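You operate a simulated robot arm through the tools that you are given. There is no shell and no other tool. Be economical: measure what you need, move in short steps, check, and stop when the job is done.

The job below is to be done with a simulated two-armed robot. You get a single attempt, and the scene is never put back.

TASK
Put the grey clip on the white bench away on the packing table before the holder. Take the green-rim navy cone and put it in the green large basin. Take the grey-rim navy cone and put it on the wooden table. Pick up the white card with one hand, pass it to the other hand and put it on the long bench. Take the purple brush on the white bench and put it away on the top of the grey side table. Take the plain white tube on the white bench and put it away on the light table. Put the purple card on the yarn card. Take the orange block on the white bench and put it away on the machine three shelf. Take the blue-rim white cone and leave it on the fourth rack shelf from the bottom. Take the small paper band and put it on the teal order card. Press the measure key two times. Open the right drawer. Any order will do. Set down upright: grey-rim navy cone, white card, purple card, blue-rim white cone, small paper band.

It is judged by the outcome, as a careful person would: the job done as asked, and still so three seconds after it is handed in. It fails if anything else is knocked over, pushed out of place, dropped, spilled or broken.

THE ROBOT
Two 7-joint arms with two-finger parallel grippers on one trunk, on a base that drives. Base frame: it is fixed to the floor where the robot stands at the start and does not move with it; the origin is under the middle of the robot, x ahead of it, y to its left, z up. Readings come in m, degrees, newtons and seconds.
The left shoulder is at the start at [0.05, 0.161, 1.148], the right one opposite. Places, roughly: blue-rim white cone [1.25, -0.5, 0.5]; fourth rack shelf [1.3, 0, 1.3]; green-rim navy cone [0.5, -0.25, 1]; grey clip (6x4x9 cm) [0.5, -0.2, 0.9]; grey-rim navy cone [1, 1, 1]; large basin (37x36x16 cm) [0.6, 0, 0.9]; light table [3, 0.5, 0.9]; long bench [3.2, 0.1, 0.8]; machine three shelf (27x18 cm) [1.62, -5.84, 0.5]; measure key [2.9, -0.7, 0.9]; orange block [0.75, -0.5, 0.75]; packing table before the holder (22x13 cm) [4.08, 0.36, 0.66]; plain white tube (26x8x3 cm) [0.6, 0.4, 0.9]; purple brush (12x5x7 cm) [0.9, 0.5, 0.9]; purple card [0.5, -0.5, 1]; right drawer [5.4, -1.6, 0.7]; small paper band [1, 1.75, 0.75]; teal order card [1, 1.5, 0.75]; top of the grey side table [0.5, -4, 0.7]; white card [1, 0.75, 1]; wooden table [5.5, 0.6, 0.8]; yarn card [0.75, -0.5, 0.75]. Payload 3.43 kg a hand.
The TCP of each hand is the grasp point between the finger pads, 0.03 m short of the fingertips. In the tool frame z runs along the fingers and y along their closing line. Largest opening 0.094 m; finger width 0.028, thickness 0.01; the body of the gripper, 0.05 by 0.096 m, starts 0.055 m behind the TCP.
Orientation is told as [roll, pitch, yaw] about the base's x, y, z axes, in that order, counted from this pose: with the fingers straight down and closing along the base's y, the tool's x points along the base's -x, its y along +y and its z along -z.

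THE INTERFACE
- The arms move only by the tool drive_tool. It takes "left_targets", "right_targets" or both (then of equal length, played together; a hand with none holds still); each is a list of rows, each an object (a shift or turn left out is 0, a gripper value left out holds the last) with "delta_pos": the shift along the tool's x, y, z in m, a list of three; "turn": the turn, a rotation vector about the tool's x, y, z in degrees, a list of three. In form: [{"delta_pos": [x, y, z], "turn": [rx, ry, rz]}, ...]. A call has 1 to 12 rows; each row is the pose to reach, as a shift and turn from the pose commanded when the call began, along the tool's axes at that moment. "left_grip" and "right_grip" are, for a hand that has rows, the closure, from 0 (fully open) to 1 (shut), set as the call begins (left out, the last holds). A row lasts 0.2 s, in which the tool goes at most 0.05 m and 8.6 degrees; a call with a longer step from one row to the next is refused whole, and so is a gripper value outside its range. Where a pose cannot be reached the arm comes as near as it can. A force on the tool above 40 N (or 10 N above the force at the start of the call, whichever is more), or a blocked arm, ends the call early, and 0.2 s more pass. The fingers move at their own pace (about 0.045 m/s each) and stop on an object; they squeeze with about 29 N. The grip force told is the motor's: it shows also when the fingers shut on nothing. Time passes only in rows, and 0.2 s behind the last, so rows that repeat a pose let the fingers close. The reply holds the time, the measured pose of the TCP, the force on the tool along the base axes, the opening and the grip force, in the units named above and with some noise, with the torque about the TCP (base axes, N m) and any sound that the robot's microphone picked up.
- Cameras (640 x 400 px; columns grow to the right, rows downward): "scene" is now at [0.1313, -0.0227, 1.3096]; the picture's right is [-0.24, -0.97, 0.00], its down [-0.19, 0.05, -0.98] and it looks along [0.95, -0.23, -0.20] (base axes); focal length 214 px, centre (320, 200). "left" rides on the left gripper at [0.076, -0.014, -0.103] in its tool frame; the picture's right is [0.18, 0.98, 0.00], its down [-0.75, 0.14, -0.64] and it looks along [-0.63, 0.12, 0.77] (tool axes); focal length 243 px, centre (320, 200). "right" rides on the right gripper at [0.076, 0.014, -0.103] in its tool frame; the picture's right is [-0.18, 0.98, 0.00], its down [-0.75, -0.14, -0.64] and it looks along [-0.63, -0.12, 0.77] (tool axes); focal length 243 px, centre (320, 200). There is no depth. A picture from a camera that has moved, and an enlarged one, comes with that camera's place and axes in the base frame and with its lens.
- get_image(camera): a new picture of that camera. The clock stands still meanwhile.
- lift_body(by): slides the trunk up (or, below 0, down) by that many m; the arms and the scene camera ride with it, the base frame stays. It gives what a move gives, with no picture.
- base_move(legs): drives the robot by 1 to 6 legs, each [ahead, left, turn to the left] in m, m and degrees, along the robot's own axes; the way and the turn of a leg run together, so that a leg with both is an arc; at most 1.5 m and 180 degrees a leg. The arms and the cameras ride along, it lands a little off, and it stops where it bumps. It gives what a move gives.
- turn_head(pan, tilt): turns the head with the scene camera to pan (to the left, within 80 degrees either way) and tilt (down, from -29 to 69), counted from straight ahead of the robot. It gives what a move gives.
- enlarge(camera, box): a new picture of the part [left, top, right, bottom] of that camera's present view, enlarged. The clock stands still meanwhile.
- close_job(): hands the job in; it is judged then, once.

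Go step by step. Nothing tells you exact positions but the pictures and the camera data: compare them with the known pose of the tool, close in by small moves and look again before you grip or let go. The budget is 556 turns and 364 pictures, counting those below and the enlarged ones. Unless the task says otherwise, let go and move clear before handing in.

The tools are called as a command line: name --argument value ..., lists and objects as JSON in quotes. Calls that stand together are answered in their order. drive_tool: Moves the arms, as the interface text tells. Its arguments: {"type":"object","properties":{"left_targets":{"type":"array","items":{"type":"object","properties":{"delta_pos":{"type":"array","items":{"type":"number"}},"turn":{"type":"array","items":{"type":"number"}}}}},"left_grip":{"type":"number"},"right_targets":{"type":"array","items":{"type":"object","properties":{"delta_pos":{"type":"array","items":{"type":"number"}},"turn":{"type":"array","items":{"type":"number"}}}}},"right_grip":{"type":"number"}},"required":[]} The other tools are called the same way: lift_body (by) slides the trunk up or down; base_move (legs) drives the base; turn_head (pan, tilt) turns the head that bears the scene camera; get_image (camera) takes a picture; enlarge (camera, box) takes an enlarged picture of a part of a camera's view; close_job () hands the job in.

At the start:

```text
time_s: 0.0
left_position: [0.3432, 0.0445, 1.2888]
left_ee_rot: [-0.2, 0.1, -0.2]
left_wrist_force: [-0.4, -0.9, -0.1]
left_torque: [0.0, -0.02, 0.02]
left_finger_gap: 0.0939
left_grasp_force: 0.1
right_position: [0.4131, -0.3082, 1.3038]
right_ee_rot: [-0.1, 0.0, -0.1]
right_wrist_force: [0.7, 0.9, 0.3]
right_torque: [0.0, -0.01, -0.03]
right_finger_gap: 0.094
right_grasp_force: 0.1
trunk travel left (down, up): [-0.175, 0.092]
robot x, y, heading: [-0.003, -0.0007, 0.3]
head pan, tilt: [-13.6, 11.5]
```

scene: 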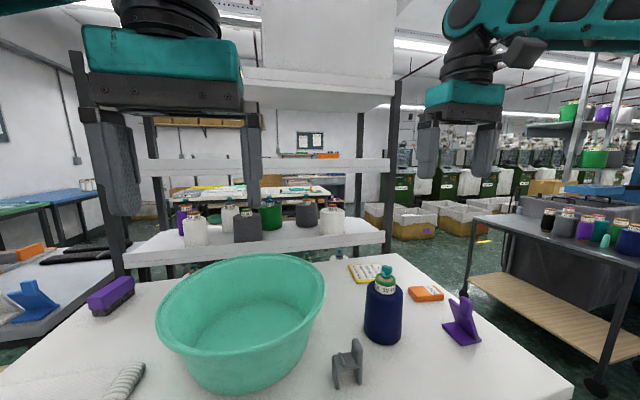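
right: 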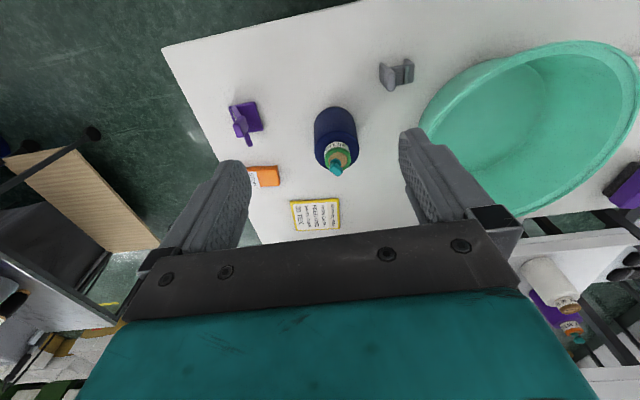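
left: 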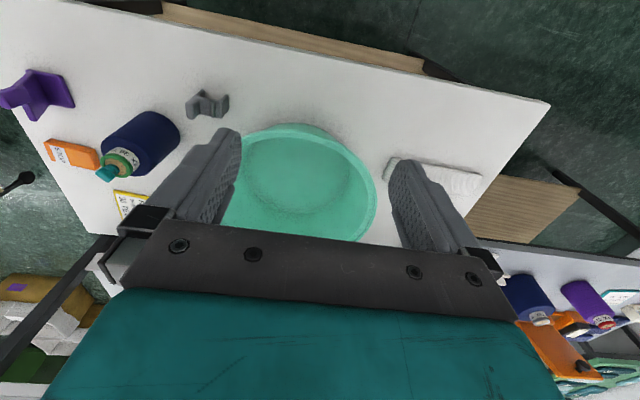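

I see the white bench ahead with the basin, cone, clip, cards and blocks. I'll look around in detail before moving.

enlarge --camera "scene" --box '[320, 220, 560, 370]'

enlarge --camera "scene" --box '[140, 120, 380, 270]'

enlarge --camera "scene" --box '[460, 60, 640, 260]'

turn_head --pan 50 --tilt 15

```text
2.67 times, centred on (440, 295) of scene
camera zoom: at [0.1313, -0.0227, 1.3096], right [-0.24, -0.97, 0.0], down [-0.19, 0.05, -0.98], along [0.95, -0.23, -0.2], focal length 572 px, centre (0, -53)
```

zoom: 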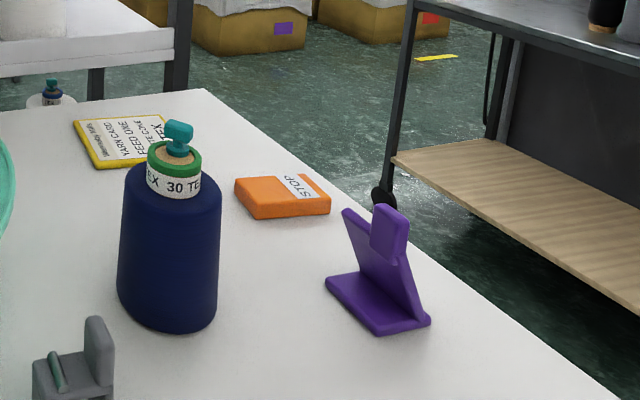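

```text
2.67 times, centred on (260, 195) of scene
camera zoom: at [0.1313, -0.0227, 1.3096], right [-0.24, -0.97, 0.0], down [-0.19, 0.05, -0.98], along [0.95, -0.23, -0.2], focal length 572 px, centre (480, 213)
```

zoom: 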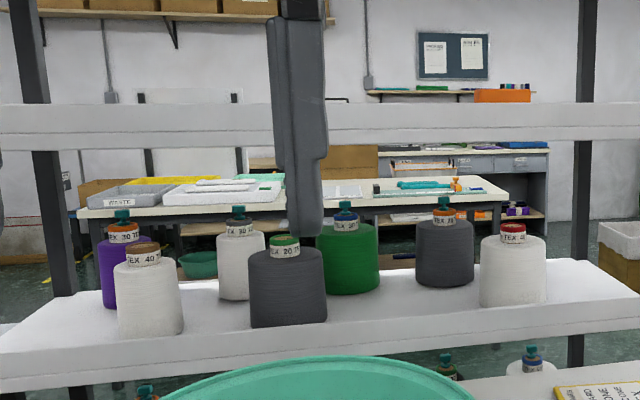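

```text
2.00 times, centred on (550, 160) of scene
camera zoom: at [0.1313, -0.0227, 1.3096], right [-0.24, -0.97, 0.0], down [-0.19, 0.05, -0.98], along [0.95, -0.23, -0.2], focal length 429 px, centre (-140, 280)
```

zoom: 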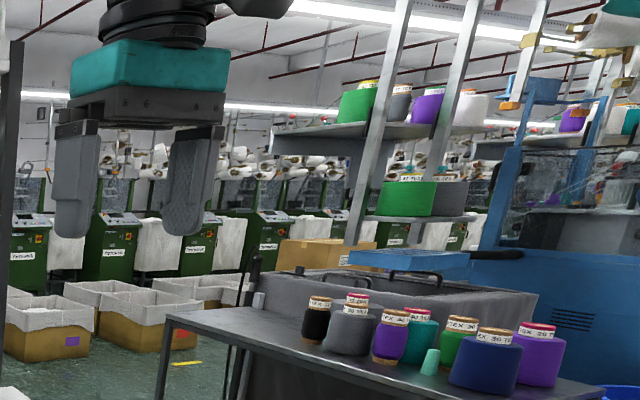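

```text
time_s: 1.3
left_position: [0.3441, 0.043, 1.2898]
left_ee_rot: [-0.2, 0.1, -0.1]
left_wrist_force: [0.6, 0.6, -0.1]
left_torque: [0.01, 0.0, -0.01]
left_finger_gap: 0.0938
left_grasp_force: 0.2
right_position: [0.4127, -0.3092, 1.304]
right_ee_rot: [-0.1, 0.0, 0.0]
right_wrist_force: [-0.9, 0.0, -0.4]
right_torque: [0.03, -0.01, -0.03]
right_finger_gap: 0.0936
right_grasp_force: 0.1
trunk travel left (down, up): [-0.175, 0.092]
robot x, y, heading: [-0.0012, 0.0011, 0.0]
head pan, tilt: [50.0, 15.0]
```

The blue-rim white cone is on the lower rack shelf behind the bench. Now the left side.

get_image --camera "scene"

enlarge --camera "scene" --box '[200, 150, 440, 300]'

```text
357 pictures are left
camera scene: at [0.1009, 0.0708, 1.3039], right [0.77, -0.64, 0.0], down [-0.17, -0.2, -0.97], along [0.62, 0.74, -0.26], focal length 214 px, centre (320, 200)
```

scene: 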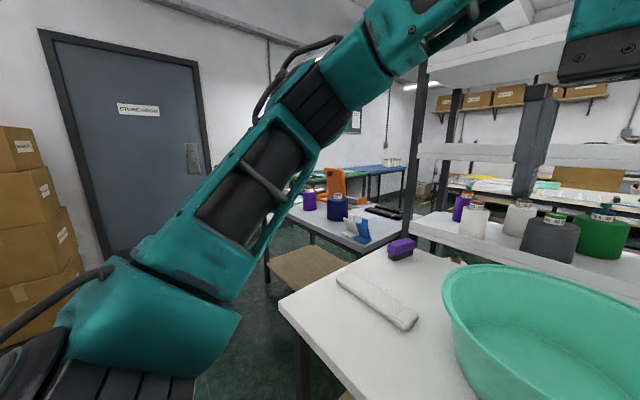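

```text
2.67 times, centred on (320, 225) of scene
camera zoom: at [0.1009, 0.0708, 1.3039], right [0.77, -0.64, 0.0], down [-0.17, -0.2, -0.97], along [0.62, 0.74, -0.26], focal length 572 px, centre (320, 133)
```

zoom: 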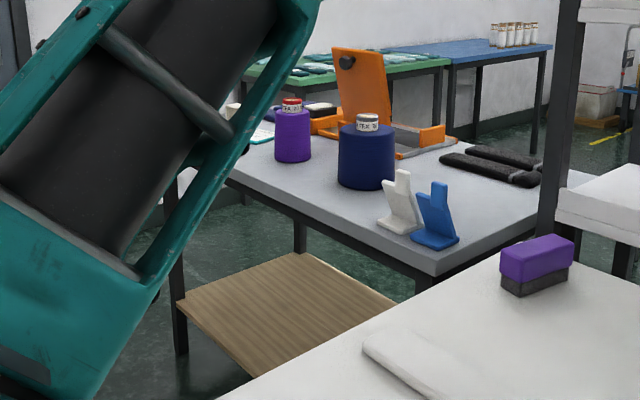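

The green-rim cone's neck comes out at about [0.564, -0.30, 1.0] from two views. I'll drive a little ahead for reach and look from above with the right hand.

base_move --legs '[[0.12, 0, 0]]'

turn_head --pan 0 --tilt 35

get_image --camera "right"

get_image --camera "scene"

```text
time_s: 2.5
left_position: [0.4081, 0.045, 1.2906]
left_ee_rot: [0.1, 0.2, 0.2]
left_wrist_force: [-0.3, 0.0, 0.9]
left_torque: [0.02, -0.02, 0.02]
left_finger_gap: 0.0938
left_grasp_force: 0.1
right_position: [0.4766, -0.3089, 1.3035]
right_ee_rot: [-0.1, 0.2, -0.1]
right_wrist_force: [-1.5, 0.5, -0.4]
right_torque: [0.02, -0.05, 0.0]
right_finger_gap: 0.0942
right_grasp_force: 0.0
trunk travel left (down, up): [-0.175, 0.092]
robot x, y, heading: [0.0641, -0.0045, -0.3]
head pan, tilt: [50.0, 15.0]
stopped in leg 1: the robot was blocked; the commanded pose is now the measured one
```

```text
time_s: 3.6
left_position: [0.4103, 0.0433, 1.2882]
left_ee_rot: [0.0, 0.3, 0.1]
left_wrist_force: [0.3, -0.1, 0.5]
left_torque: [-0.04, 0.01, 0.01]
left_finger_gap: 0.094
left_grasp_force: 0.1
right_position: [0.4786, -0.3109, 1.3035]
right_ee_rot: [0.0, 0.2, -0.1]
right_wrist_force: [0.4, -0.4, 0.4]
right_torque: [0.03, -0.05, 0.03]
right_finger_gap: 0.0939
right_grasp_force: 0.1
trunk travel left (down, up): [-0.175, 0.092]
robot x, y, heading: [0.0654, 0.0021, 0.0]
head pan, tilt: [0.0, 35.0]
```

```text
355 pictures are left
camera right: at [0.4027, -0.2946, 1.4062], right [0.19, 0.98, 0.0], down [0.76, -0.14, 0.64], along [0.63, -0.12, -0.77], focal length 243 px, centre (320, 200)
```

right: 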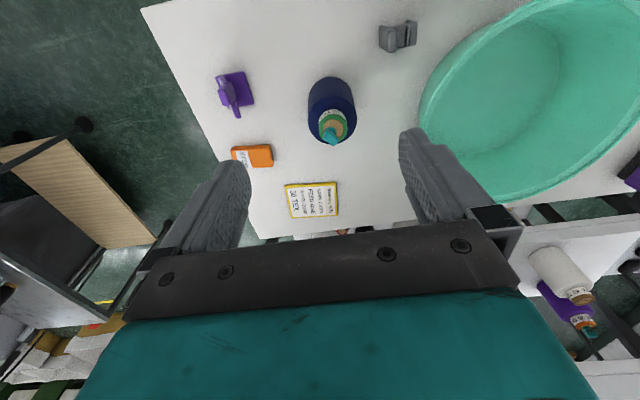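

```text
354 pictures are left
camera scene: at [0.1939, -0.0006, 1.2719], right [0.0, -1.0, 0.0], down [-0.57, 0.0, -0.82], along [0.82, 0.0, -0.57], focal length 214 px, centre (320, 200)
```

scene: 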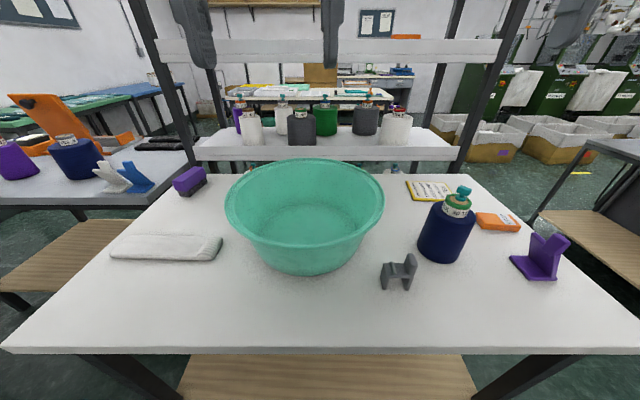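

The base is as close as it gets. Rim triangulates to about [0.568, -0.300, 1.0]; I'll bring the right hand above it.

drive_tool --right_targets '[{"delta_pos": [-0.03, 0.003, 0.02]}, {"delta_pos": [-0.06, 0.007, 0.05]}, {"delta_pos": [-0.09, 0.01, 0.09]}, {"delta_pos": [-0.09, 0.01, 0.13]}, {"delta_pos": [-0.09, 0.01, 0.16]}, {"delta_pos": [-0.09, 0.01, 0.18]}]' --right_grip 0

get_image --camera "right"

enlarge --camera "scene" --box '[360, 120, 600, 300]'

```text
time_s: 5.0
left_position: [0.41, 0.0444, 1.287]
left_ee_rot: [0.0, 0.3, 0.1]
left_wrist_force: [-0.2, 0.3, -0.6]
left_torque: [0.03, 0.01, 0.0]
left_finger_gap: 0.094
left_grasp_force: 0.1
right_position: [0.5664, -0.2964, 1.1223]
right_ee_rot: [0.0, 0.3, -0.1]
right_wrist_force: [-0.1, 0.6, -0.2]
right_torque: [-0.04, -0.01, -0.04]
right_finger_gap: 0.0939
right_grasp_force: 0.1
trunk travel left (down, up): [-0.175, 0.092]
robot x, y, heading: [0.0639, 0.0014, -0.0]
head pan, tilt: [0.0, 35.0]
```

```text
353 pictures are left
camera right: at [0.4906, -0.2834, 1.2259], right [0.19, 0.98, 0.0], down [0.76, -0.14, 0.64], along [0.63, -0.12, -0.77], focal length 243 px, centre (320, 200)
```

right: 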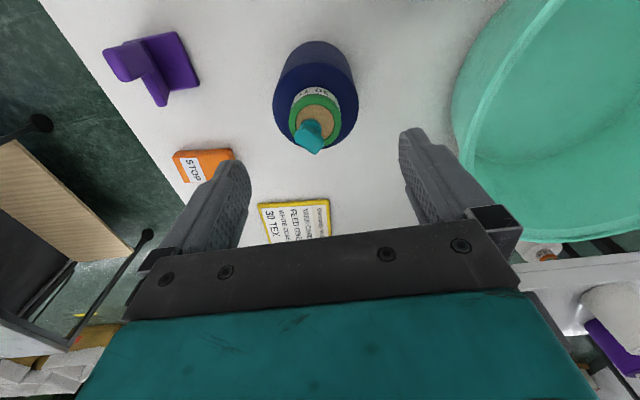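

```text
2.22 times, centred on (480, 210) of scene
camera zoom: at [0.194, -0.0009, 1.2719], right [0.0, -1.0, 0.0], down [-0.57, 0.0, -0.82], along [0.82, 0.0, -0.57], focal length 477 px, centre (-36, 178)
```

zoom: 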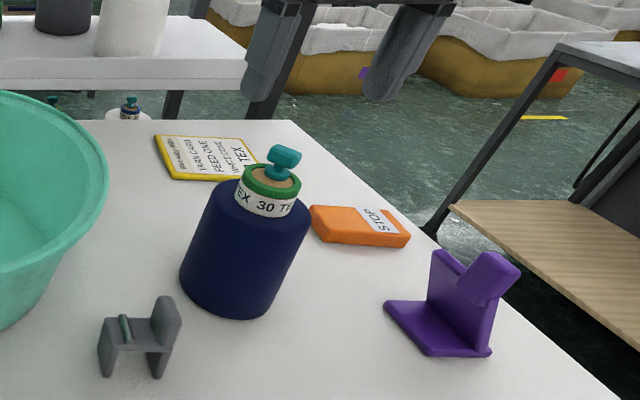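

Aligned within 5 mm. Descending so the fingertips straddle the neck, then closing.

drive_tool --right_targets '[{"delta_pos": [-0.003, -0.0045, 0.03]}, {"delta_pos": [-0.003, -0.0045, 0.06]}, {"delta_pos": [-0.003, -0.0045, 0.085]}, {"delta_pos": [-0.003, -0.0045, 0.105]}]'

get_image --camera "right"

enlarge --camera "scene" --box '[360, 120, 600, 300]'

```text
time_s: 6.0
left_position: [0.4106, 0.0457, 1.2877]
left_ee_rot: [0.0, 0.3, 0.2]
left_wrist_force: [0.2, -0.8, 1.1]
left_torque: [0.02, 0.0, -0.03]
left_finger_gap: 0.0938
left_grasp_force: 0.0
right_position: [0.5669, -0.3028, 1.0179]
right_ee_rot: [-0.1, 0.3, -0.1]
right_wrist_force: [-0.7, 0.4, -0.1]
right_torque: [-0.03, -0.01, -0.01]
right_finger_gap: 0.0941
right_grasp_force: 0.1
trunk travel left (down, up): [-0.175, 0.092]
robot x, y, heading: [0.0638, 0.0009, 0.1]
head pan, tilt: [0.0, 35.0]
```

```text
351 pictures are left
camera right: at [0.4921, -0.2885, 1.1207], right [0.19, 0.98, 0.0], down [0.76, -0.14, 0.64], along [0.63, -0.12, -0.77], focal length 243 px, centre (320, 200)
```

right: 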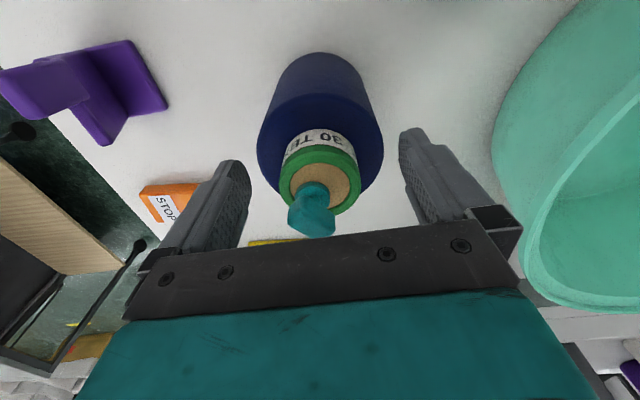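

```text
2.22 times, centred on (480, 210) of scene
camera zoom: at [0.1941, -0.0008, 1.2719], right [0.0, -1.0, 0.0], down [-0.57, 0.0, -0.82], along [0.82, 0.0, -0.57], focal length 477 px, centre (-36, 178)
```

zoom: 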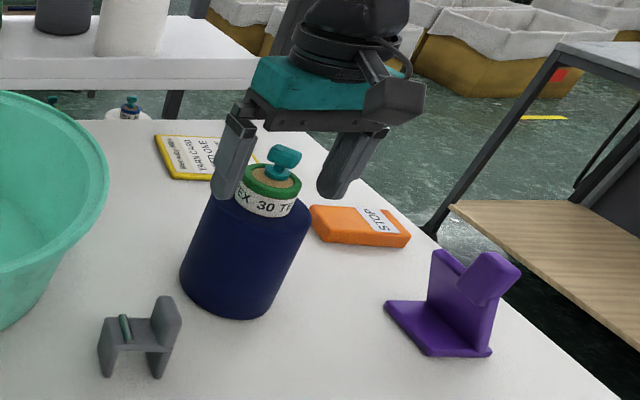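

drive_tool --right_targets '[{"delta_pos": [-0.002, 0.001, 0.005]}, {"delta_pos": [-0.002, 0.001, 0.01]}]'

drive_tool --right_targets '[{}, {}, {}, {}]' --right_grip 1

get_image --camera "right"

```text
time_s: 6.6
left_position: [0.4097, 0.044, 1.2875]
left_ee_rot: [0.0, 0.2, 0.0]
left_wrist_force: [0.3, 0.9, 0.3]
left_torque: [0.01, -0.03, 0.01]
left_finger_gap: 0.094
left_grasp_force: 0.1
right_position: [0.5694, -0.3021, 1.007]
right_ee_rot: [0.0, 0.2, -0.2]
right_wrist_force: [-0.1, 0.0, -0.2]
right_torque: [-0.01, 0.02, -0.01]
right_finger_gap: 0.0942
right_grasp_force: 0.1
trunk travel left (down, up): [-0.175, 0.092]
robot x, y, heading: [0.062, 0.0004, 0.1]
head pan, tilt: [0.0, 35.0]
```

```text
time_s: 7.6
left_position: [0.4098, 0.0451, 1.2879]
left_ee_rot: [0.0, 0.3, 0.2]
left_wrist_force: [-0.3, 0.3, -0.3]
left_torque: [0.01, -0.02, 0.0]
left_finger_gap: 0.0939
left_grasp_force: 0.1
right_position: [0.5698, -0.3023, 1.008]
right_ee_rot: [0.0, 0.3, -0.2]
right_wrist_force: [-0.4, -0.1, 0.0]
right_torque: [-0.05, 0.04, -0.03]
right_finger_gap: 0.0488
right_grasp_force: 29.1
trunk travel left (down, up): [-0.175, 0.092]
robot x, y, heading: [0.0609, 0.0027, -0.1]
head pan, tilt: [0.0, 35.0]
```

```text
349 pictures are left
camera right: at [0.4945, -0.288, 1.1102], right [0.19, 0.98, 0.0], down [0.76, -0.14, 0.64], along [0.63, -0.12, -0.77], focal length 243 px, centre (320, 200)
```

right: 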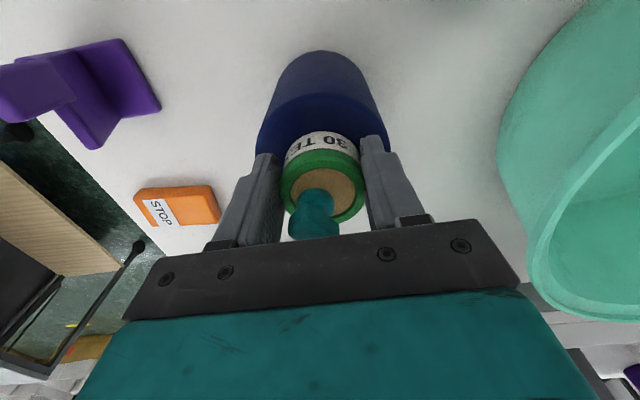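

Neck gripped. Lift straight up, and move the left hand out of the way.

drive_tool --right_targets '[{"delta_pos": [0, 0, -0.03]}, {"delta_pos": [0, 0, -0.06]}, {"delta_pos": [0, 0, -0.1]}, {"delta_pos": [0, 0, -0.14]}, {"delta_pos": [0, 0, -0.18]}, {"delta_pos": [0, 0, -0.21]}]' --left_targets '[{"delta_pos": [0, 0.04, 0]}, {"delta_pos": [0, 0.08, 0]}, {"delta_pos": [0, 0.12, 0]}, {"delta_pos": [0, 0.16, 0]}, {"delta_pos": [0, 0.2, 0]}, {"delta_pos": [0, 0.24, 0]}]'

get_image --camera "scene"

```text
time_s: 9.0
left_position: [0.4112, 0.2872, 1.2883]
left_ee_rot: [-0.2, 0.4, 0.0]
left_wrist_force: [0.7, 0.2, -0.2]
left_torque: [-0.02, -0.01, 0.03]
left_finger_gap: 0.0943
left_grasp_force: 0.0
right_position: [0.5733, -0.3012, 1.2184]
right_ee_rot: [0.0, 0.2, 0.1]
right_wrist_force: [-0.3, -0.4, -3.0]
right_torque: [0.01, 0.02, -0.02]
right_finger_gap: 0.049
right_grasp_force: 29.5
trunk travel left (down, up): [-0.175, 0.092]
robot x, y, heading: [0.0612, -0.0023, -0.1]
head pan, tilt: [0.0, 35.0]
```

```text
348 pictures are left
camera scene: at [0.1941, -0.0005, 1.2718], right [0.0, -1.0, 0.0], down [-0.57, 0.0, -0.82], along [0.82, 0.0, -0.57], focal length 214 px, centre (320, 200)
```

scene: 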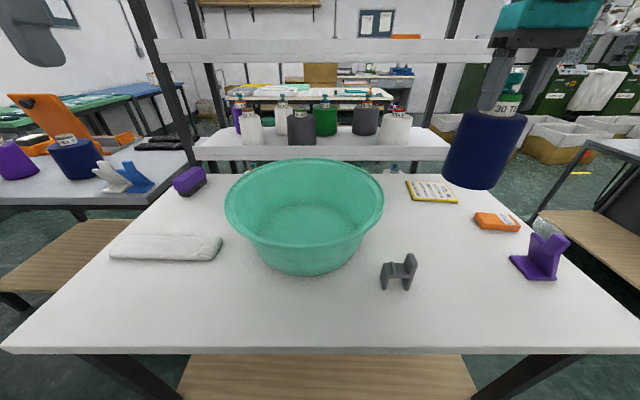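

Cone held clear. Basin centre is about [0.608, 0.033]; I'll carry the cone over it.

drive_tool --right_targets '[{"delta_pos": [0, 0.04, -0.005]}, {"delta_pos": [0, 0.085, -0.005]}, {"delta_pos": [0, 0.13, -0.005]}, {"delta_pos": [0, 0.175, -0.005]}, {"delta_pos": [-0.004, 0.22, -0.005]}, {"delta_pos": [-0.007, 0.265, -0.005]}, {"delta_pos": [-0.01, 0.3, -0.005]}, {"delta_pos": [-0.01, 0.315, -0.005]}]'

get_image --camera "scene"

get_image --camera "right"

```text
time_s: 10.8
left_position: [0.4114, 0.2849, 1.2887]
left_ee_rot: [0.0, 0.3, 0.0]
left_wrist_force: [-0.8, -0.4, -1.1]
left_torque: [0.02, 0.0, -0.01]
left_finger_gap: 0.0939
left_grasp_force: 0.0
right_position: [0.4991, -0.1532, 1.2056]
right_ee_rot: [0.0, 0.2, -0.1]
right_wrist_force: [0.0, -0.4, -3.3]
right_torque: [0.0, 0.05, 0.0]
right_finger_gap: 0.0491
right_grasp_force: 28.9
right hand out of reach, approached as far as the arm can: row 2, 3, 4, 5, 6, 7, 8
trunk travel left (down, up): [-0.175, 0.092]
robot x, y, heading: [0.0634, -0.002, 0.1]
head pan, tilt: [0.0, 35.0]
```

```text
347 pictures are left
camera scene: at [0.1943, -0.0009, 1.2718], right [0.0, -1.0, 0.0], down [-0.57, 0.0, -0.82], along [0.82, 0.0, -0.57], focal length 214 px, centre (320, 200)
```

scene: 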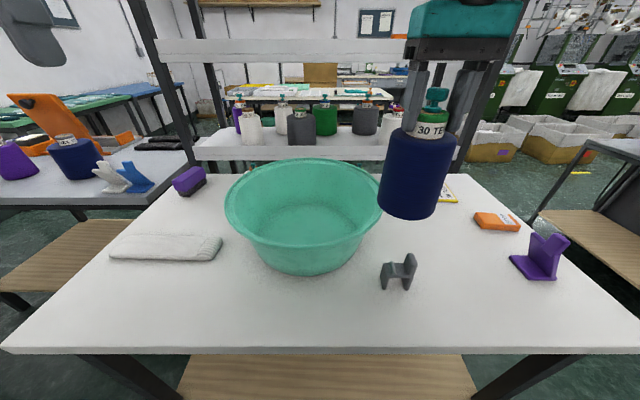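

```text
346 pictures are left
camera right: at [0.4234, -0.1389, 1.3097], right [0.19, 0.98, 0.0], down [0.76, -0.14, 0.64], along [0.63, -0.12, -0.77], focal length 243 px, centre (320, 200)
```

right: 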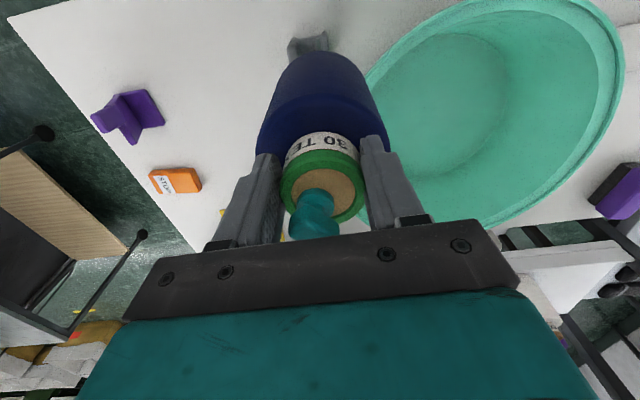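

The right hand is out of reach here, so I'll shift the base left with the cone held above rim height.

base_move --legs '[[-0.02, 0, 0], [0, 0.2, 0]]'

get_image --camera "scene"

```text
time_s: 12.8
left_position: [0.3897, 0.4873, 1.2891]
left_ee_rot: [-0.1, 0.2, 0.1]
left_wrist_force: [-0.5, -0.7, -0.7]
left_torque: [-0.03, 0.01, 0.01]
left_finger_gap: 0.0939
left_grasp_force: 0.1
right_position: [0.4797, 0.0482, 1.2055]
right_ee_rot: [-0.1, 0.1, 0.0]
right_wrist_force: [-0.8, 1.0, -3.2]
right_torque: [-0.02, 0.02, 0.0]
right_finger_gap: 0.0487
right_grasp_force: 29.2
trunk travel left (down, up): [-0.175, 0.092]
robot x, y, heading: [0.0417, 0.2, 0.2]
head pan, tilt: [0.0, 35.0]
```

```text
345 pictures are left
camera scene: at [0.1737, 0.2003, 1.2718], right [0.0, -1.0, 0.0], down [-0.57, 0.0, -0.82], along [0.82, 0.0, -0.57], focal length 214 px, centre (320, 200)
```

scene: 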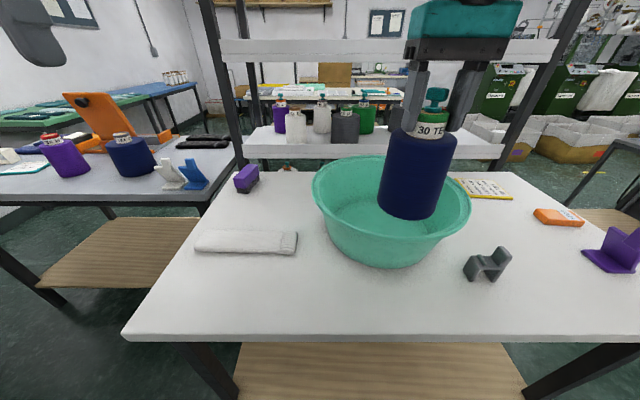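

drive_tool --right_targets '[{"delta_pos": [-0.04, -0.006, 0]}, {"delta_pos": [-0.08, -0.012, 0]}, {"delta_pos": [-0.095, -0.015, 0]}]'

get_image --camera "right"

get_image --camera "scene"

```text
time_s: 13.6
left_position: [0.3914, 0.4856, 1.2896]
left_ee_rot: [0.0, 0.2, 0.2]
left_wrist_force: [-0.1, 0.1, 0.6]
left_torque: [0.01, 0.01, -0.02]
left_finger_gap: 0.094
left_grasp_force: 0.1
right_position: [0.5278, 0.0079, 1.1989]
right_ee_rot: [0.0, 0.2, -0.1]
right_wrist_force: [-0.4, -0.1, -2.5]
right_torque: [0.0, 0.03, 0.02]
right_finger_gap: 0.0488
right_grasp_force: 28.7
right hand out of reach, approached as far as the arm can: row 1, 2, 3
trunk travel left (down, up): [-0.175, 0.092]
robot x, y, heading: [0.0435, 0.2012, 0.1]
head pan, tilt: [0.0, 35.0]
```

```text
344 pictures are left
camera right: at [0.4527, 0.0216, 1.3021], right [0.18, 0.98, 0.0], down [0.76, -0.14, 0.64], along [0.63, -0.12, -0.77], focal length 243 px, centre (320, 200)
```

right: 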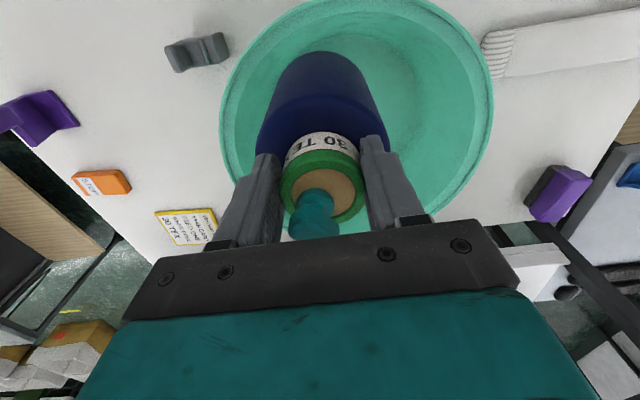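

```text
343 pictures are left
camera scene: at [0.1735, 0.1998, 1.2719], right [0.0, -1.0, 0.0], down [-0.57, 0.0, -0.82], along [0.82, 0.0, -0.57], focal length 214 px, centre (320, 200)
```

scene: 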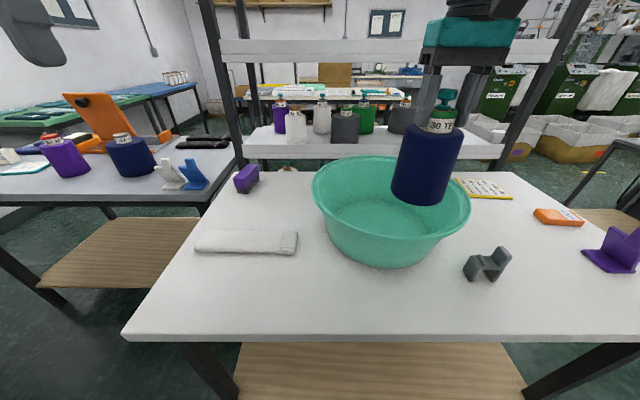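

Reach is better to the arm's own side, so shift the base further left.

base_move --legs '[[0, 0.14, 0], [0.018, 0, 0]]'

drive_tool --right_targets '[{"delta_pos": [0, -0.04, 0]}, {"delta_pos": [-0.015, -0.08, 0]}, {"delta_pos": [-0.03, -0.11, 0]}, {"delta_pos": [-0.03, -0.13, 0]}]'

get_image --camera "right"

```text
time_s: 15.3
left_position: [0.4095, 0.6266, 1.2881]
left_ee_rot: [0.1, 0.2, 0.1]
left_wrist_force: [0.6, -0.5, 0.2]
left_torque: [-0.02, 0.02, 0.02]
left_finger_gap: 0.0937
left_grasp_force: 0.1
right_position: [0.5461, 0.1476, 1.1972]
right_ee_rot: [0.0, 0.3, 0.0]
right_wrist_force: [0.9, -0.4, -2.7]
right_torque: [0.0, 0.07, 0.01]
right_finger_gap: 0.0488
right_grasp_force: 29.4
trunk travel left (down, up): [-0.175, 0.092]
robot x, y, heading: [0.0601, 0.3413, -0.1]
head pan, tilt: [0.0, 35.0]
```

```text
time_s: 16.3
left_position: [0.4093, 0.6258, 1.2898]
left_ee_rot: [0.0, 0.4, 0.0]
left_wrist_force: [0.0, 0.2, 0.6]
left_torque: [-0.03, 0.04, 0.03]
left_finger_gap: 0.094
left_grasp_force: 0.0
right_position: [0.5769, 0.0147, 1.2023]
right_ee_rot: [0.0, 0.2, 0.0]
right_wrist_force: [0.4, -0.7, -3.6]
right_torque: [-0.01, 0.03, 0.0]
right_finger_gap: 0.049
right_grasp_force: 29.2
trunk travel left (down, up): [-0.175, 0.092]
robot x, y, heading: [0.0651, 0.3383, -0.1]
head pan, tilt: [0.0, 35.0]
```

```text
342 pictures are left
camera right: at [0.5012, 0.0293, 1.3045], right [0.18, 0.98, 0.0], down [0.76, -0.14, 0.64], along [0.63, -0.12, -0.77], focal length 243 px, centre (320, 200)
```

right: 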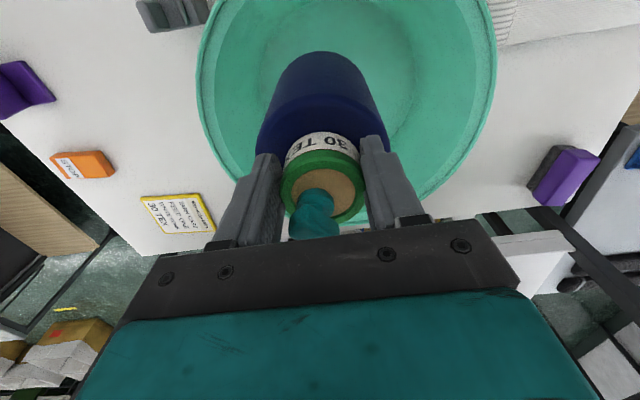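

Over the basin. Lower until it rests on the basin floor.

drive_tool --right_targets '[{"delta_pos": [0, 0.008, 0.04]}, {"delta_pos": [0, 0.008, 0.08]}, {"delta_pos": [0, 0.008, 0.12]}, {"delta_pos": [0, 0.008, 0.15]}, {"delta_pos": [0, 0.008, 0.165]}, {"delta_pos": [0, 0.008, 0.175]}, {"delta_pos": [0, 0.008, 0.181]}]'

get_image --camera "scene"

```text
time_s: 17.9
left_position: [0.4085, 0.626, 1.2889]
left_ee_rot: [-0.1, 0.3, 0.1]
left_wrist_force: [-0.5, -0.2, 1.0]
left_torque: [0.01, 0.02, 0.0]
left_finger_gap: 0.094
left_grasp_force: 0.1
right_position: [0.5751, 0.0242, 1.0183]
right_ee_rot: [0.0, 0.2, 0.0]
right_wrist_force: [-0.3, -0.5, -2.6]
right_torque: [-0.05, 0.01, -0.01]
right_finger_gap: 0.0491
right_grasp_force: 28.9
trunk travel left (down, up): [-0.175, 0.092]
robot x, y, heading: [0.0601, 0.3389, 0.2]
head pan, tilt: [0.0, 35.0]
```

```text
341 pictures are left
camera scene: at [0.1916, 0.3401, 1.2718], right [0.0, -1.0, 0.0], down [-0.57, 0.0, -0.82], along [0.82, 0.0, -0.57], focal length 214 px, centre (320, 200)
```

scene: 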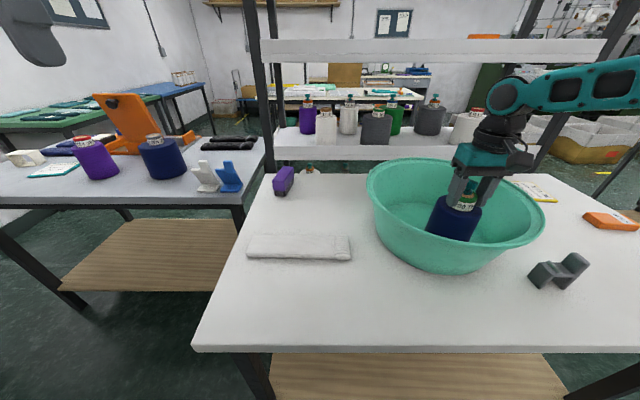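

Nearly down (still bearing its weight). A few more millimetres in small steps.

drive_tool --right_targets '[{"delta_pos": [0, 0, 0.002]}, {"delta_pos": [0, 0, 0.004]}, {"delta_pos": [0, 0, 0.006]}, {"delta_pos": [0, 0, 0.006]}]'

```text
time_s: 18.9
left_position: [0.409, 0.6269, 1.2882]
left_ee_rot: [0.0, 0.3, 0.2]
left_wrist_force: [-0.4, -0.6, -0.5]
left_torque: [0.0, -0.03, 0.01]
left_finger_gap: 0.0943
left_grasp_force: 0.1
right_position: [0.5748, 0.0248, 1.0132]
right_ee_rot: [-0.1, 0.1, 0.0]
right_wrist_force: [-1.9, 0.9, 2.3]
right_torque: [0.07, 0.07, 0.03]
right_finger_gap: 0.0491
right_grasp_force: 28.9
trunk travel left (down, up): [-0.175, 0.092]
robot x, y, heading: [0.0652, 0.3451, 0.1]
head pan, tilt: [0.0, 35.0]
```

Contact made. Release and rise.

drive_tool --right_targets '[{}, {}, {}, {}, {}]' --right_grip 0

drive_tool --right_targets '[{"delta_pos": [0, 0, -0.03]}, {"delta_pos": [0, 0, -0.07]}, {"delta_pos": [0, 0, -0.11]}, {"delta_pos": [0, 0, -0.15]}, {"delta_pos": [0, 0, -0.19]}]'

get_image --camera "right"

```text
time_s: 20.1
left_position: [0.4087, 0.6256, 1.2894]
left_ee_rot: [0.0, 0.3, 0.1]
left_wrist_force: [-0.7, -0.4, -0.3]
left_torque: [-0.01, -0.01, -0.02]
left_finger_gap: 0.0943
left_grasp_force: 0.0
right_position: [0.5748, 0.0236, 1.0123]
right_ee_rot: [-0.1, 0.3, 0.0]
right_wrist_force: [0.6, 1.3, -0.6]
right_torque: [-0.03, 0.02, -0.04]
right_finger_gap: 0.094
right_grasp_force: 0.1
trunk travel left (down, up): [-0.175, 0.092]
robot x, y, heading: [0.0624, 0.3388, -0.1]
head pan, tilt: [0.0, 35.0]
```

```text
time_s: 21.3
left_position: [0.4081, 0.6268, 1.2895]
left_ee_rot: [-0.1, 0.3, 0.1]
left_wrist_force: [-0.9, 0.7, 0.1]
left_torque: [0.01, -0.04, 0.01]
left_finger_gap: 0.0943
left_grasp_force: 0.0
right_position: [0.5753, 0.027, 1.2003]
right_ee_rot: [0.0, 0.2, 0.0]
right_wrist_force: [0.7, -0.1, -1.5]
right_torque: [0.02, -0.01, -0.02]
right_finger_gap: 0.0941
right_grasp_force: 0.0
trunk travel left (down, up): [-0.175, 0.092]
robot x, y, heading: [0.0666, 0.3412, 0.1]
head pan, tilt: [0.0, 35.0]
```

```text
340 pictures are left
camera right: at [0.4991, 0.0415, 1.3045], right [0.18, 0.98, 0.0], down [0.76, -0.14, 0.64], along [0.63, -0.12, -0.77], focal length 243 px, centre (320, 200)
```

right: 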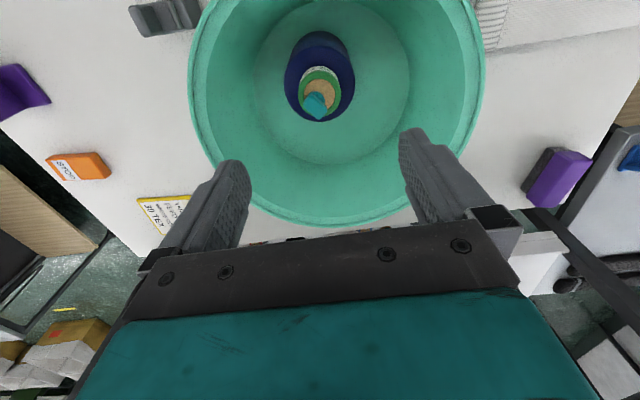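

Cone is in the basin. Next I'll go to the nook left of the bench to reach the brush and the left table; first back off and look.

base_move --legs '[[-0.2, 0, 0], [0, 0.5, 0]]'

turn_head --pan 0 --tilt 25

get_image --camera "scene"

```text
time_s: 25.4
left_position: [0.2007, 1.1127, 1.2882]
left_ee_rot: [0.1, 0.2, 0.7]
left_wrist_force: [0.5, -0.4, 0.3]
left_torque: [-0.01, -0.02, 0.02]
left_finger_gap: 0.0942
left_grasp_force: 0.0
right_position: [0.3705, 0.5158, 1.2002]
right_ee_rot: [0.0, 0.2, 0.5]
right_wrist_force: [0.5, -0.2, -0.1]
right_torque: [0.01, 0.0, 0.04]
right_finger_gap: 0.094
right_grasp_force: 0.1
trunk travel left (down, up): [-0.175, 0.092]
robot x, y, heading: [-0.1461, 0.8258, 0.6]
head pan, tilt: [0.0, 35.0]
```

```text
time_s: 26.1
left_position: [0.2012, 1.113, 1.2892]
left_ee_rot: [0.0, 0.3, 0.6]
left_wrist_force: [0.6, 1.0, 0.9]
left_torque: [-0.01, -0.04, -0.02]
left_finger_gap: 0.094
left_grasp_force: 0.1
right_position: [0.3717, 0.5158, 1.2005]
right_ee_rot: [0.0, 0.1, 0.5]
right_wrist_force: [0.4, 0.6, 0.6]
right_torque: [0.0, 0.04, 0.0]
right_finger_gap: 0.0938
right_grasp_force: 0.2
trunk travel left (down, up): [-0.175, 0.092]
robot x, y, heading: [-0.1462, 0.8242, 0.5]
head pan, tilt: [0.0, 25.0]
```

```text
339 pictures are left
camera scene: at [-0.0106, 0.8249, 1.2876], right [0.01, -1.0, 0.0], down [-0.42, 0.0, -0.91], along [0.91, 0.01, -0.42], focal length 214 px, centre (320, 200)
```

scene: 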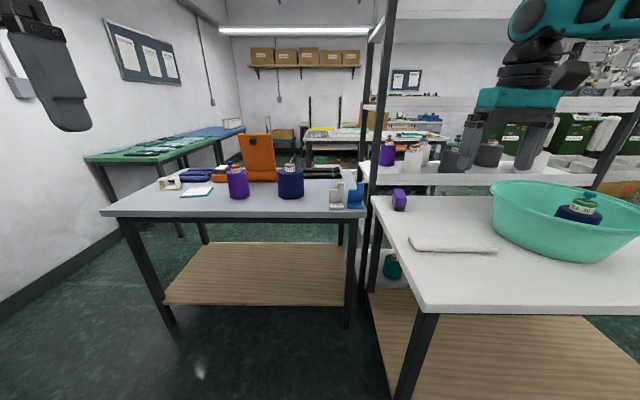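

The left table holds the paper band, teal card, navy cone and white card. I'll drive in front of its left part for the band first.

base_move --legs '[[0, 0.55, 0], [0.5, 0, 0]]'

turn_head --pan 0 --tilt 35

get_image --camera "scene"

enlarge --camera "scene" --box '[160, 100, 420, 260]'

```text
time_s: 31.8
left_position: [0.6916, 1.6659, 1.2877]
left_ee_rot: [0.0, 0.4, -0.1]
left_wrist_force: [0.4, -0.6, -0.1]
left_torque: [0.01, 0.05, 0.0]
left_finger_gap: 0.0939
left_grasp_force: 0.2
right_position: [0.8569, 1.0648, 1.2003]
right_ee_rot: [-0.1, 0.1, -0.1]
right_wrist_force: [0.5, 0.0, -0.1]
right_torque: [0.03, 0.0, -0.01]
right_finger_gap: 0.0938
right_grasp_force: 0.0
trunk travel left (down, up): [-0.175, 0.092]
robot x, y, heading: [0.3481, 1.3772, -0.1]
head pan, tilt: [0.0, 25.0]
```

```text
time_s: 32.5
left_position: [0.6912, 1.6653, 1.2897]
left_ee_rot: [0.0, 0.4, 0.0]
left_wrist_force: [0.6, 0.3, -0.3]
left_torque: [0.03, 0.0, 0.03]
left_finger_gap: 0.0941
left_grasp_force: 0.1
right_position: [0.8544, 1.0652, 1.201]
right_ee_rot: [0.1, 0.2, -0.2]
right_wrist_force: [-0.1, -0.3, -0.7]
right_torque: [0.02, -0.03, 0.0]
right_finger_gap: 0.0941
right_grasp_force: 0.1
trunk travel left (down, up): [-0.175, 0.092]
robot x, y, heading: [0.3421, 1.382, 0.1]
head pan, tilt: [0.0, 35.0]
```

```text
338 pictures are left
camera scene: at [0.4728, 1.38, 1.2719], right [0.0, -1.0, 0.0], down [-0.57, 0.0, -0.82], along [0.82, 0.0, -0.57], focal length 214 px, centre (320, 200)
```

scene: 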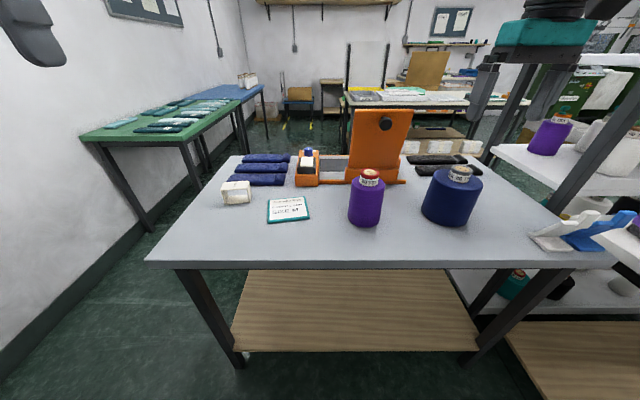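

```text
2.46 times, centred on (290, 180) of scene
camera zoom: at [0.4728, 1.38, 1.2719], right [0.0, -1.0, 0.0], down [-0.57, 0.0, -0.82], along [0.82, 0.0, -0.57], focal length 528 px, centre (394, 249)
```

zoom: 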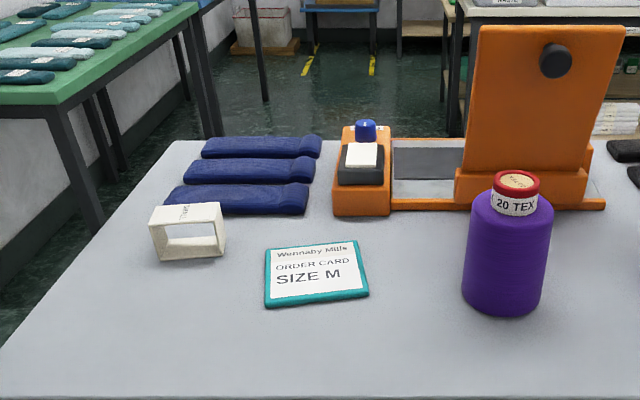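

The paper band is at about [1.06, 1.65], 9 cm wide, 4.5 cm deep, on the table at z≈0.86; the teal card centre is at [1.007, 1.48]. I'll retract the right hand, then drive closer.

drive_tool --right_targets '[{"delta_pos": [0.04, 0, -0.02]}, {"delta_pos": [0.08, 0, -0.04]}, {"delta_pos": [0.12, 0, -0.06]}, {"delta_pos": [0.16, 0, -0.08]}, {"delta_pos": [0.19, 0, -0.1]}, {"delta_pos": [0.19, 0, -0.1]}, {"delta_pos": [0.19, 0, -0.1]}, {"delta_pos": [0.19, 0, -0.1]}, {"delta_pos": [0.19, 0, -0.1]}, {"delta_pos": [0.19, 0, -0.1]}, {"delta_pos": [0.19, 0, -0.1]}]' --left_targets '[{"turn": [0, 0, 8.5]}, {"turn": [0, 0, 17]}, {"turn": [0, 0, 25.5]}, {"turn": [0, 0, 34]}, {"turn": [0, 0, 42.5]}, {"turn": [0, 0, 51]}, {"turn": [0, 0, 59.5]}, {"turn": [0, 0, 68]}, {"turn": [0, 0, 76]}, {"turn": [0, 0, 84]}, {"turn": [0, 0, 84]}]'

base_move --legs '[[0, 0.07, 0], [0.16, 0, 0]]'

get_image --camera "left"

get_image --camera "scene"

```text
time_s: 34.9
left_position: [0.6906, 1.6652, 1.2885]
left_ee_rot: [-0.3, -0.1, -84.3]
left_wrist_force: [-0.4, -0.5, 0.0]
left_torque: [-0.02, -0.01, 0.0]
left_finger_gap: 0.0943
left_grasp_force: 0.1
right_position: [0.6666, 1.0667, 1.3027]
right_ee_rot: [0.0, 0.2, -0.3]
right_wrist_force: [-0.2, -0.1, 0.0]
right_torque: [0.0, 0.01, 0.01]
right_finger_gap: 0.0941
right_grasp_force: 0.1
trunk travel left (down, up): [-0.175, 0.092]
robot x, y, heading: [0.3446, 1.3796, -0.3]
head pan, tilt: [0.0, 35.0]
```

```text
time_s: 37.0
left_position: [0.8513, 1.7361, 1.288]
left_ee_rot: [-0.2, 0.1, -84.1]
left_wrist_force: [0.2, 0.3, 1.1]
left_torque: [0.01, 0.04, 0.01]
left_finger_gap: 0.0938
left_grasp_force: 0.1
right_position: [0.826, 1.1368, 1.304]
right_ee_rot: [-0.1, 0.1, -0.4]
right_wrist_force: [0.6, 1.1, 0.4]
right_torque: [-0.01, 0.02, 0.02]
right_finger_gap: 0.0942
right_grasp_force: 0.1
trunk travel left (down, up): [-0.175, 0.092]
robot x, y, heading: [0.5025, 1.4531, -0.1]
head pan, tilt: [0.0, 35.0]
```

```text
336 pictures are left
camera left: at [0.8289, 1.8108, 1.3926], right [0.96, 0.28, 0.0], down [0.22, -0.74, 0.64], along [0.18, -0.62, -0.77], focal length 243 px, centre (320, 200)
```

left: 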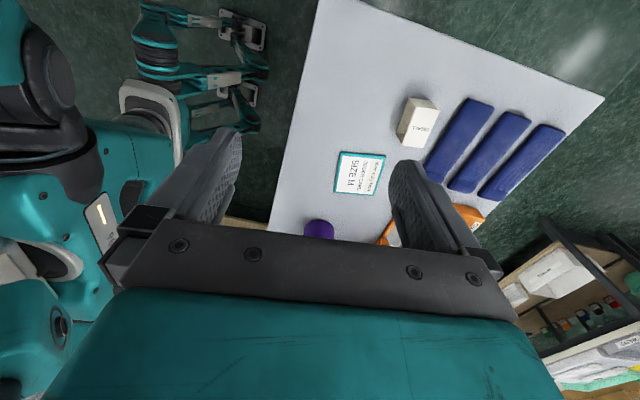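

```text
335 pictures are left
camera scene: at [0.632, 1.4499, 1.2718], right [0.0, -1.0, 0.0], down [-0.57, 0.0, -0.82], along [0.82, 0.0, -0.57], focal length 214 px, centre (320, 200)
```

scene: 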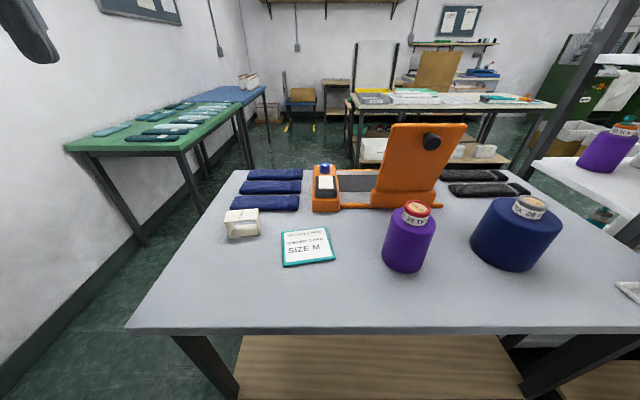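

Left hand is yawed so it closes along the band's shallow side. Moving above the band at [1.07, 1.66].

drive_tool --left_targets '[{"delta_pos": [-0.02, 0.04, 0]}, {"delta_pos": [-0.04, 0.08, 0.01]}, {"delta_pos": [-0.06, 0.12, 0.03]}, {"delta_pos": [-0.08, 0.16, 0.06]}, {"delta_pos": [-0.09, 0.19, 0.1]}, {"delta_pos": [-0.098, 0.21, 0.14]}, {"delta_pos": [-0.098, 0.21, 0.18]}, {"delta_pos": [-0.098, 0.21, 0.22]}]' --left_grip 0

get_image --camera "left"

enlarge --camera "scene" --box '[160, 140, 400, 290]'

```text
refused: row 4 steps farther than a row can; nothing moved
```

```text
334 pictures are left
camera left: at [0.8289, 1.8108, 1.3926], right [0.96, 0.28, 0.0], down [0.22, -0.74, 0.64], along [0.18, -0.62, -0.77], focal length 243 px, centre (320, 200)
```

left: 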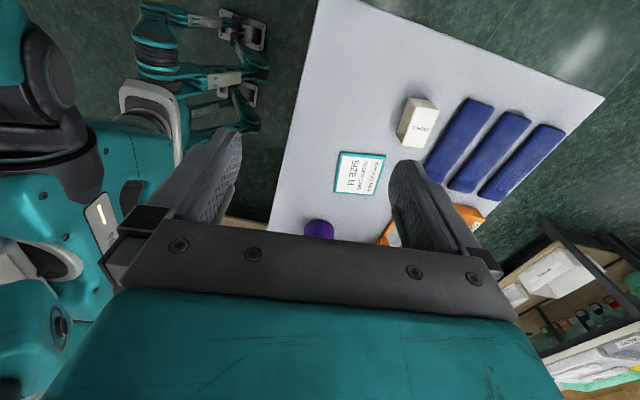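

```text
2.67 times, centred on (280, 215) of scene
camera zoom: at [0.632, 1.4499, 1.2718], right [0.0, -1.0, 0.0], down [-0.57, 0.0, -0.82], along [0.82, 0.0, -0.57], focal length 572 px, centre (427, 160)
```

zoom: 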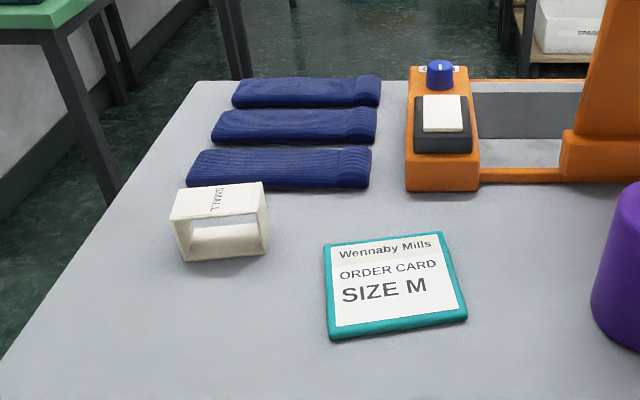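

drive_tool --left_targets '[{"delta_pos": [-0.02, 0.04, 0]}, {"delta_pos": [-0.04, 0.08, 0]}, {"delta_pos": [-0.06, 0.12, 0]}, {"delta_pos": [-0.08, 0.16, 0]}, {"delta_pos": [-0.098, 0.2, 0]}, {"delta_pos": [-0.1, 0.21, 0.04]}, {"delta_pos": [-0.1, 0.21, 0.085]}, {"delta_pos": [-0.1, 0.21, 0.13]}, {"delta_pos": [-0.1, 0.21, 0.175]}, {"delta_pos": [-0.1, 0.21, 0.22]}]' --left_grip 0

get_image --camera "left"

enlarge --camera "scene" --box '[160, 140, 400, 290]'

```text
time_s: 39.2
left_position: [1.0685, 1.6602, 1.0674]
left_ee_rot: [-0.2, -0.2, -84.1]
left_wrist_force: [-0.3, -1.2, 0.3]
left_torque: [0.03, 0.01, 0.02]
left_finger_gap: 0.0939
left_grasp_force: 0.1
left hand out of reach, approached as far as the arm can: row 5
right_position: [0.8238, 1.1375, 1.3031]
right_ee_rot: [0.0, 0.3, -0.3]
right_wrist_force: [0.3, 0.6, -0.7]
right_torque: [-0.01, 0.01, -0.01]
right_finger_gap: 0.0941
right_grasp_force: 0.0
trunk travel left (down, up): [-0.175, 0.092]
robot x, y, heading: [0.5004, 1.4519, -0.3]
head pan, tilt: [0.0, 35.0]
```

```text
332 pictures are left
camera left: at [1.0461, 1.7361, 1.1714], right [0.96, 0.28, 0.0], down [0.22, -0.73, 0.64], along [0.18, -0.62, -0.77], focal length 243 px, centre (320, 200)
```

left: 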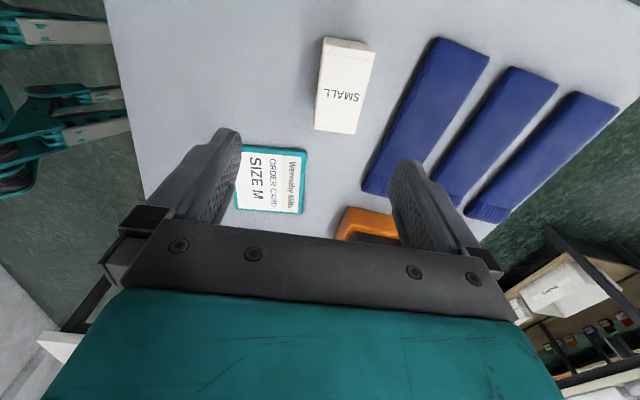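

```text
2.67 times, centred on (280, 215) of scene
camera zoom: at [0.6317, 1.4503, 1.2719], right [0.0, -1.0, 0.0], down [-0.57, 0.0, -0.82], along [0.82, 0.0, -0.57], focal length 572 px, centre (427, 160)
```

zoom: 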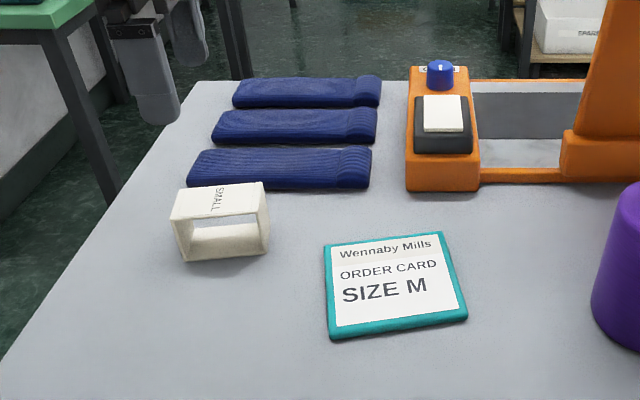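

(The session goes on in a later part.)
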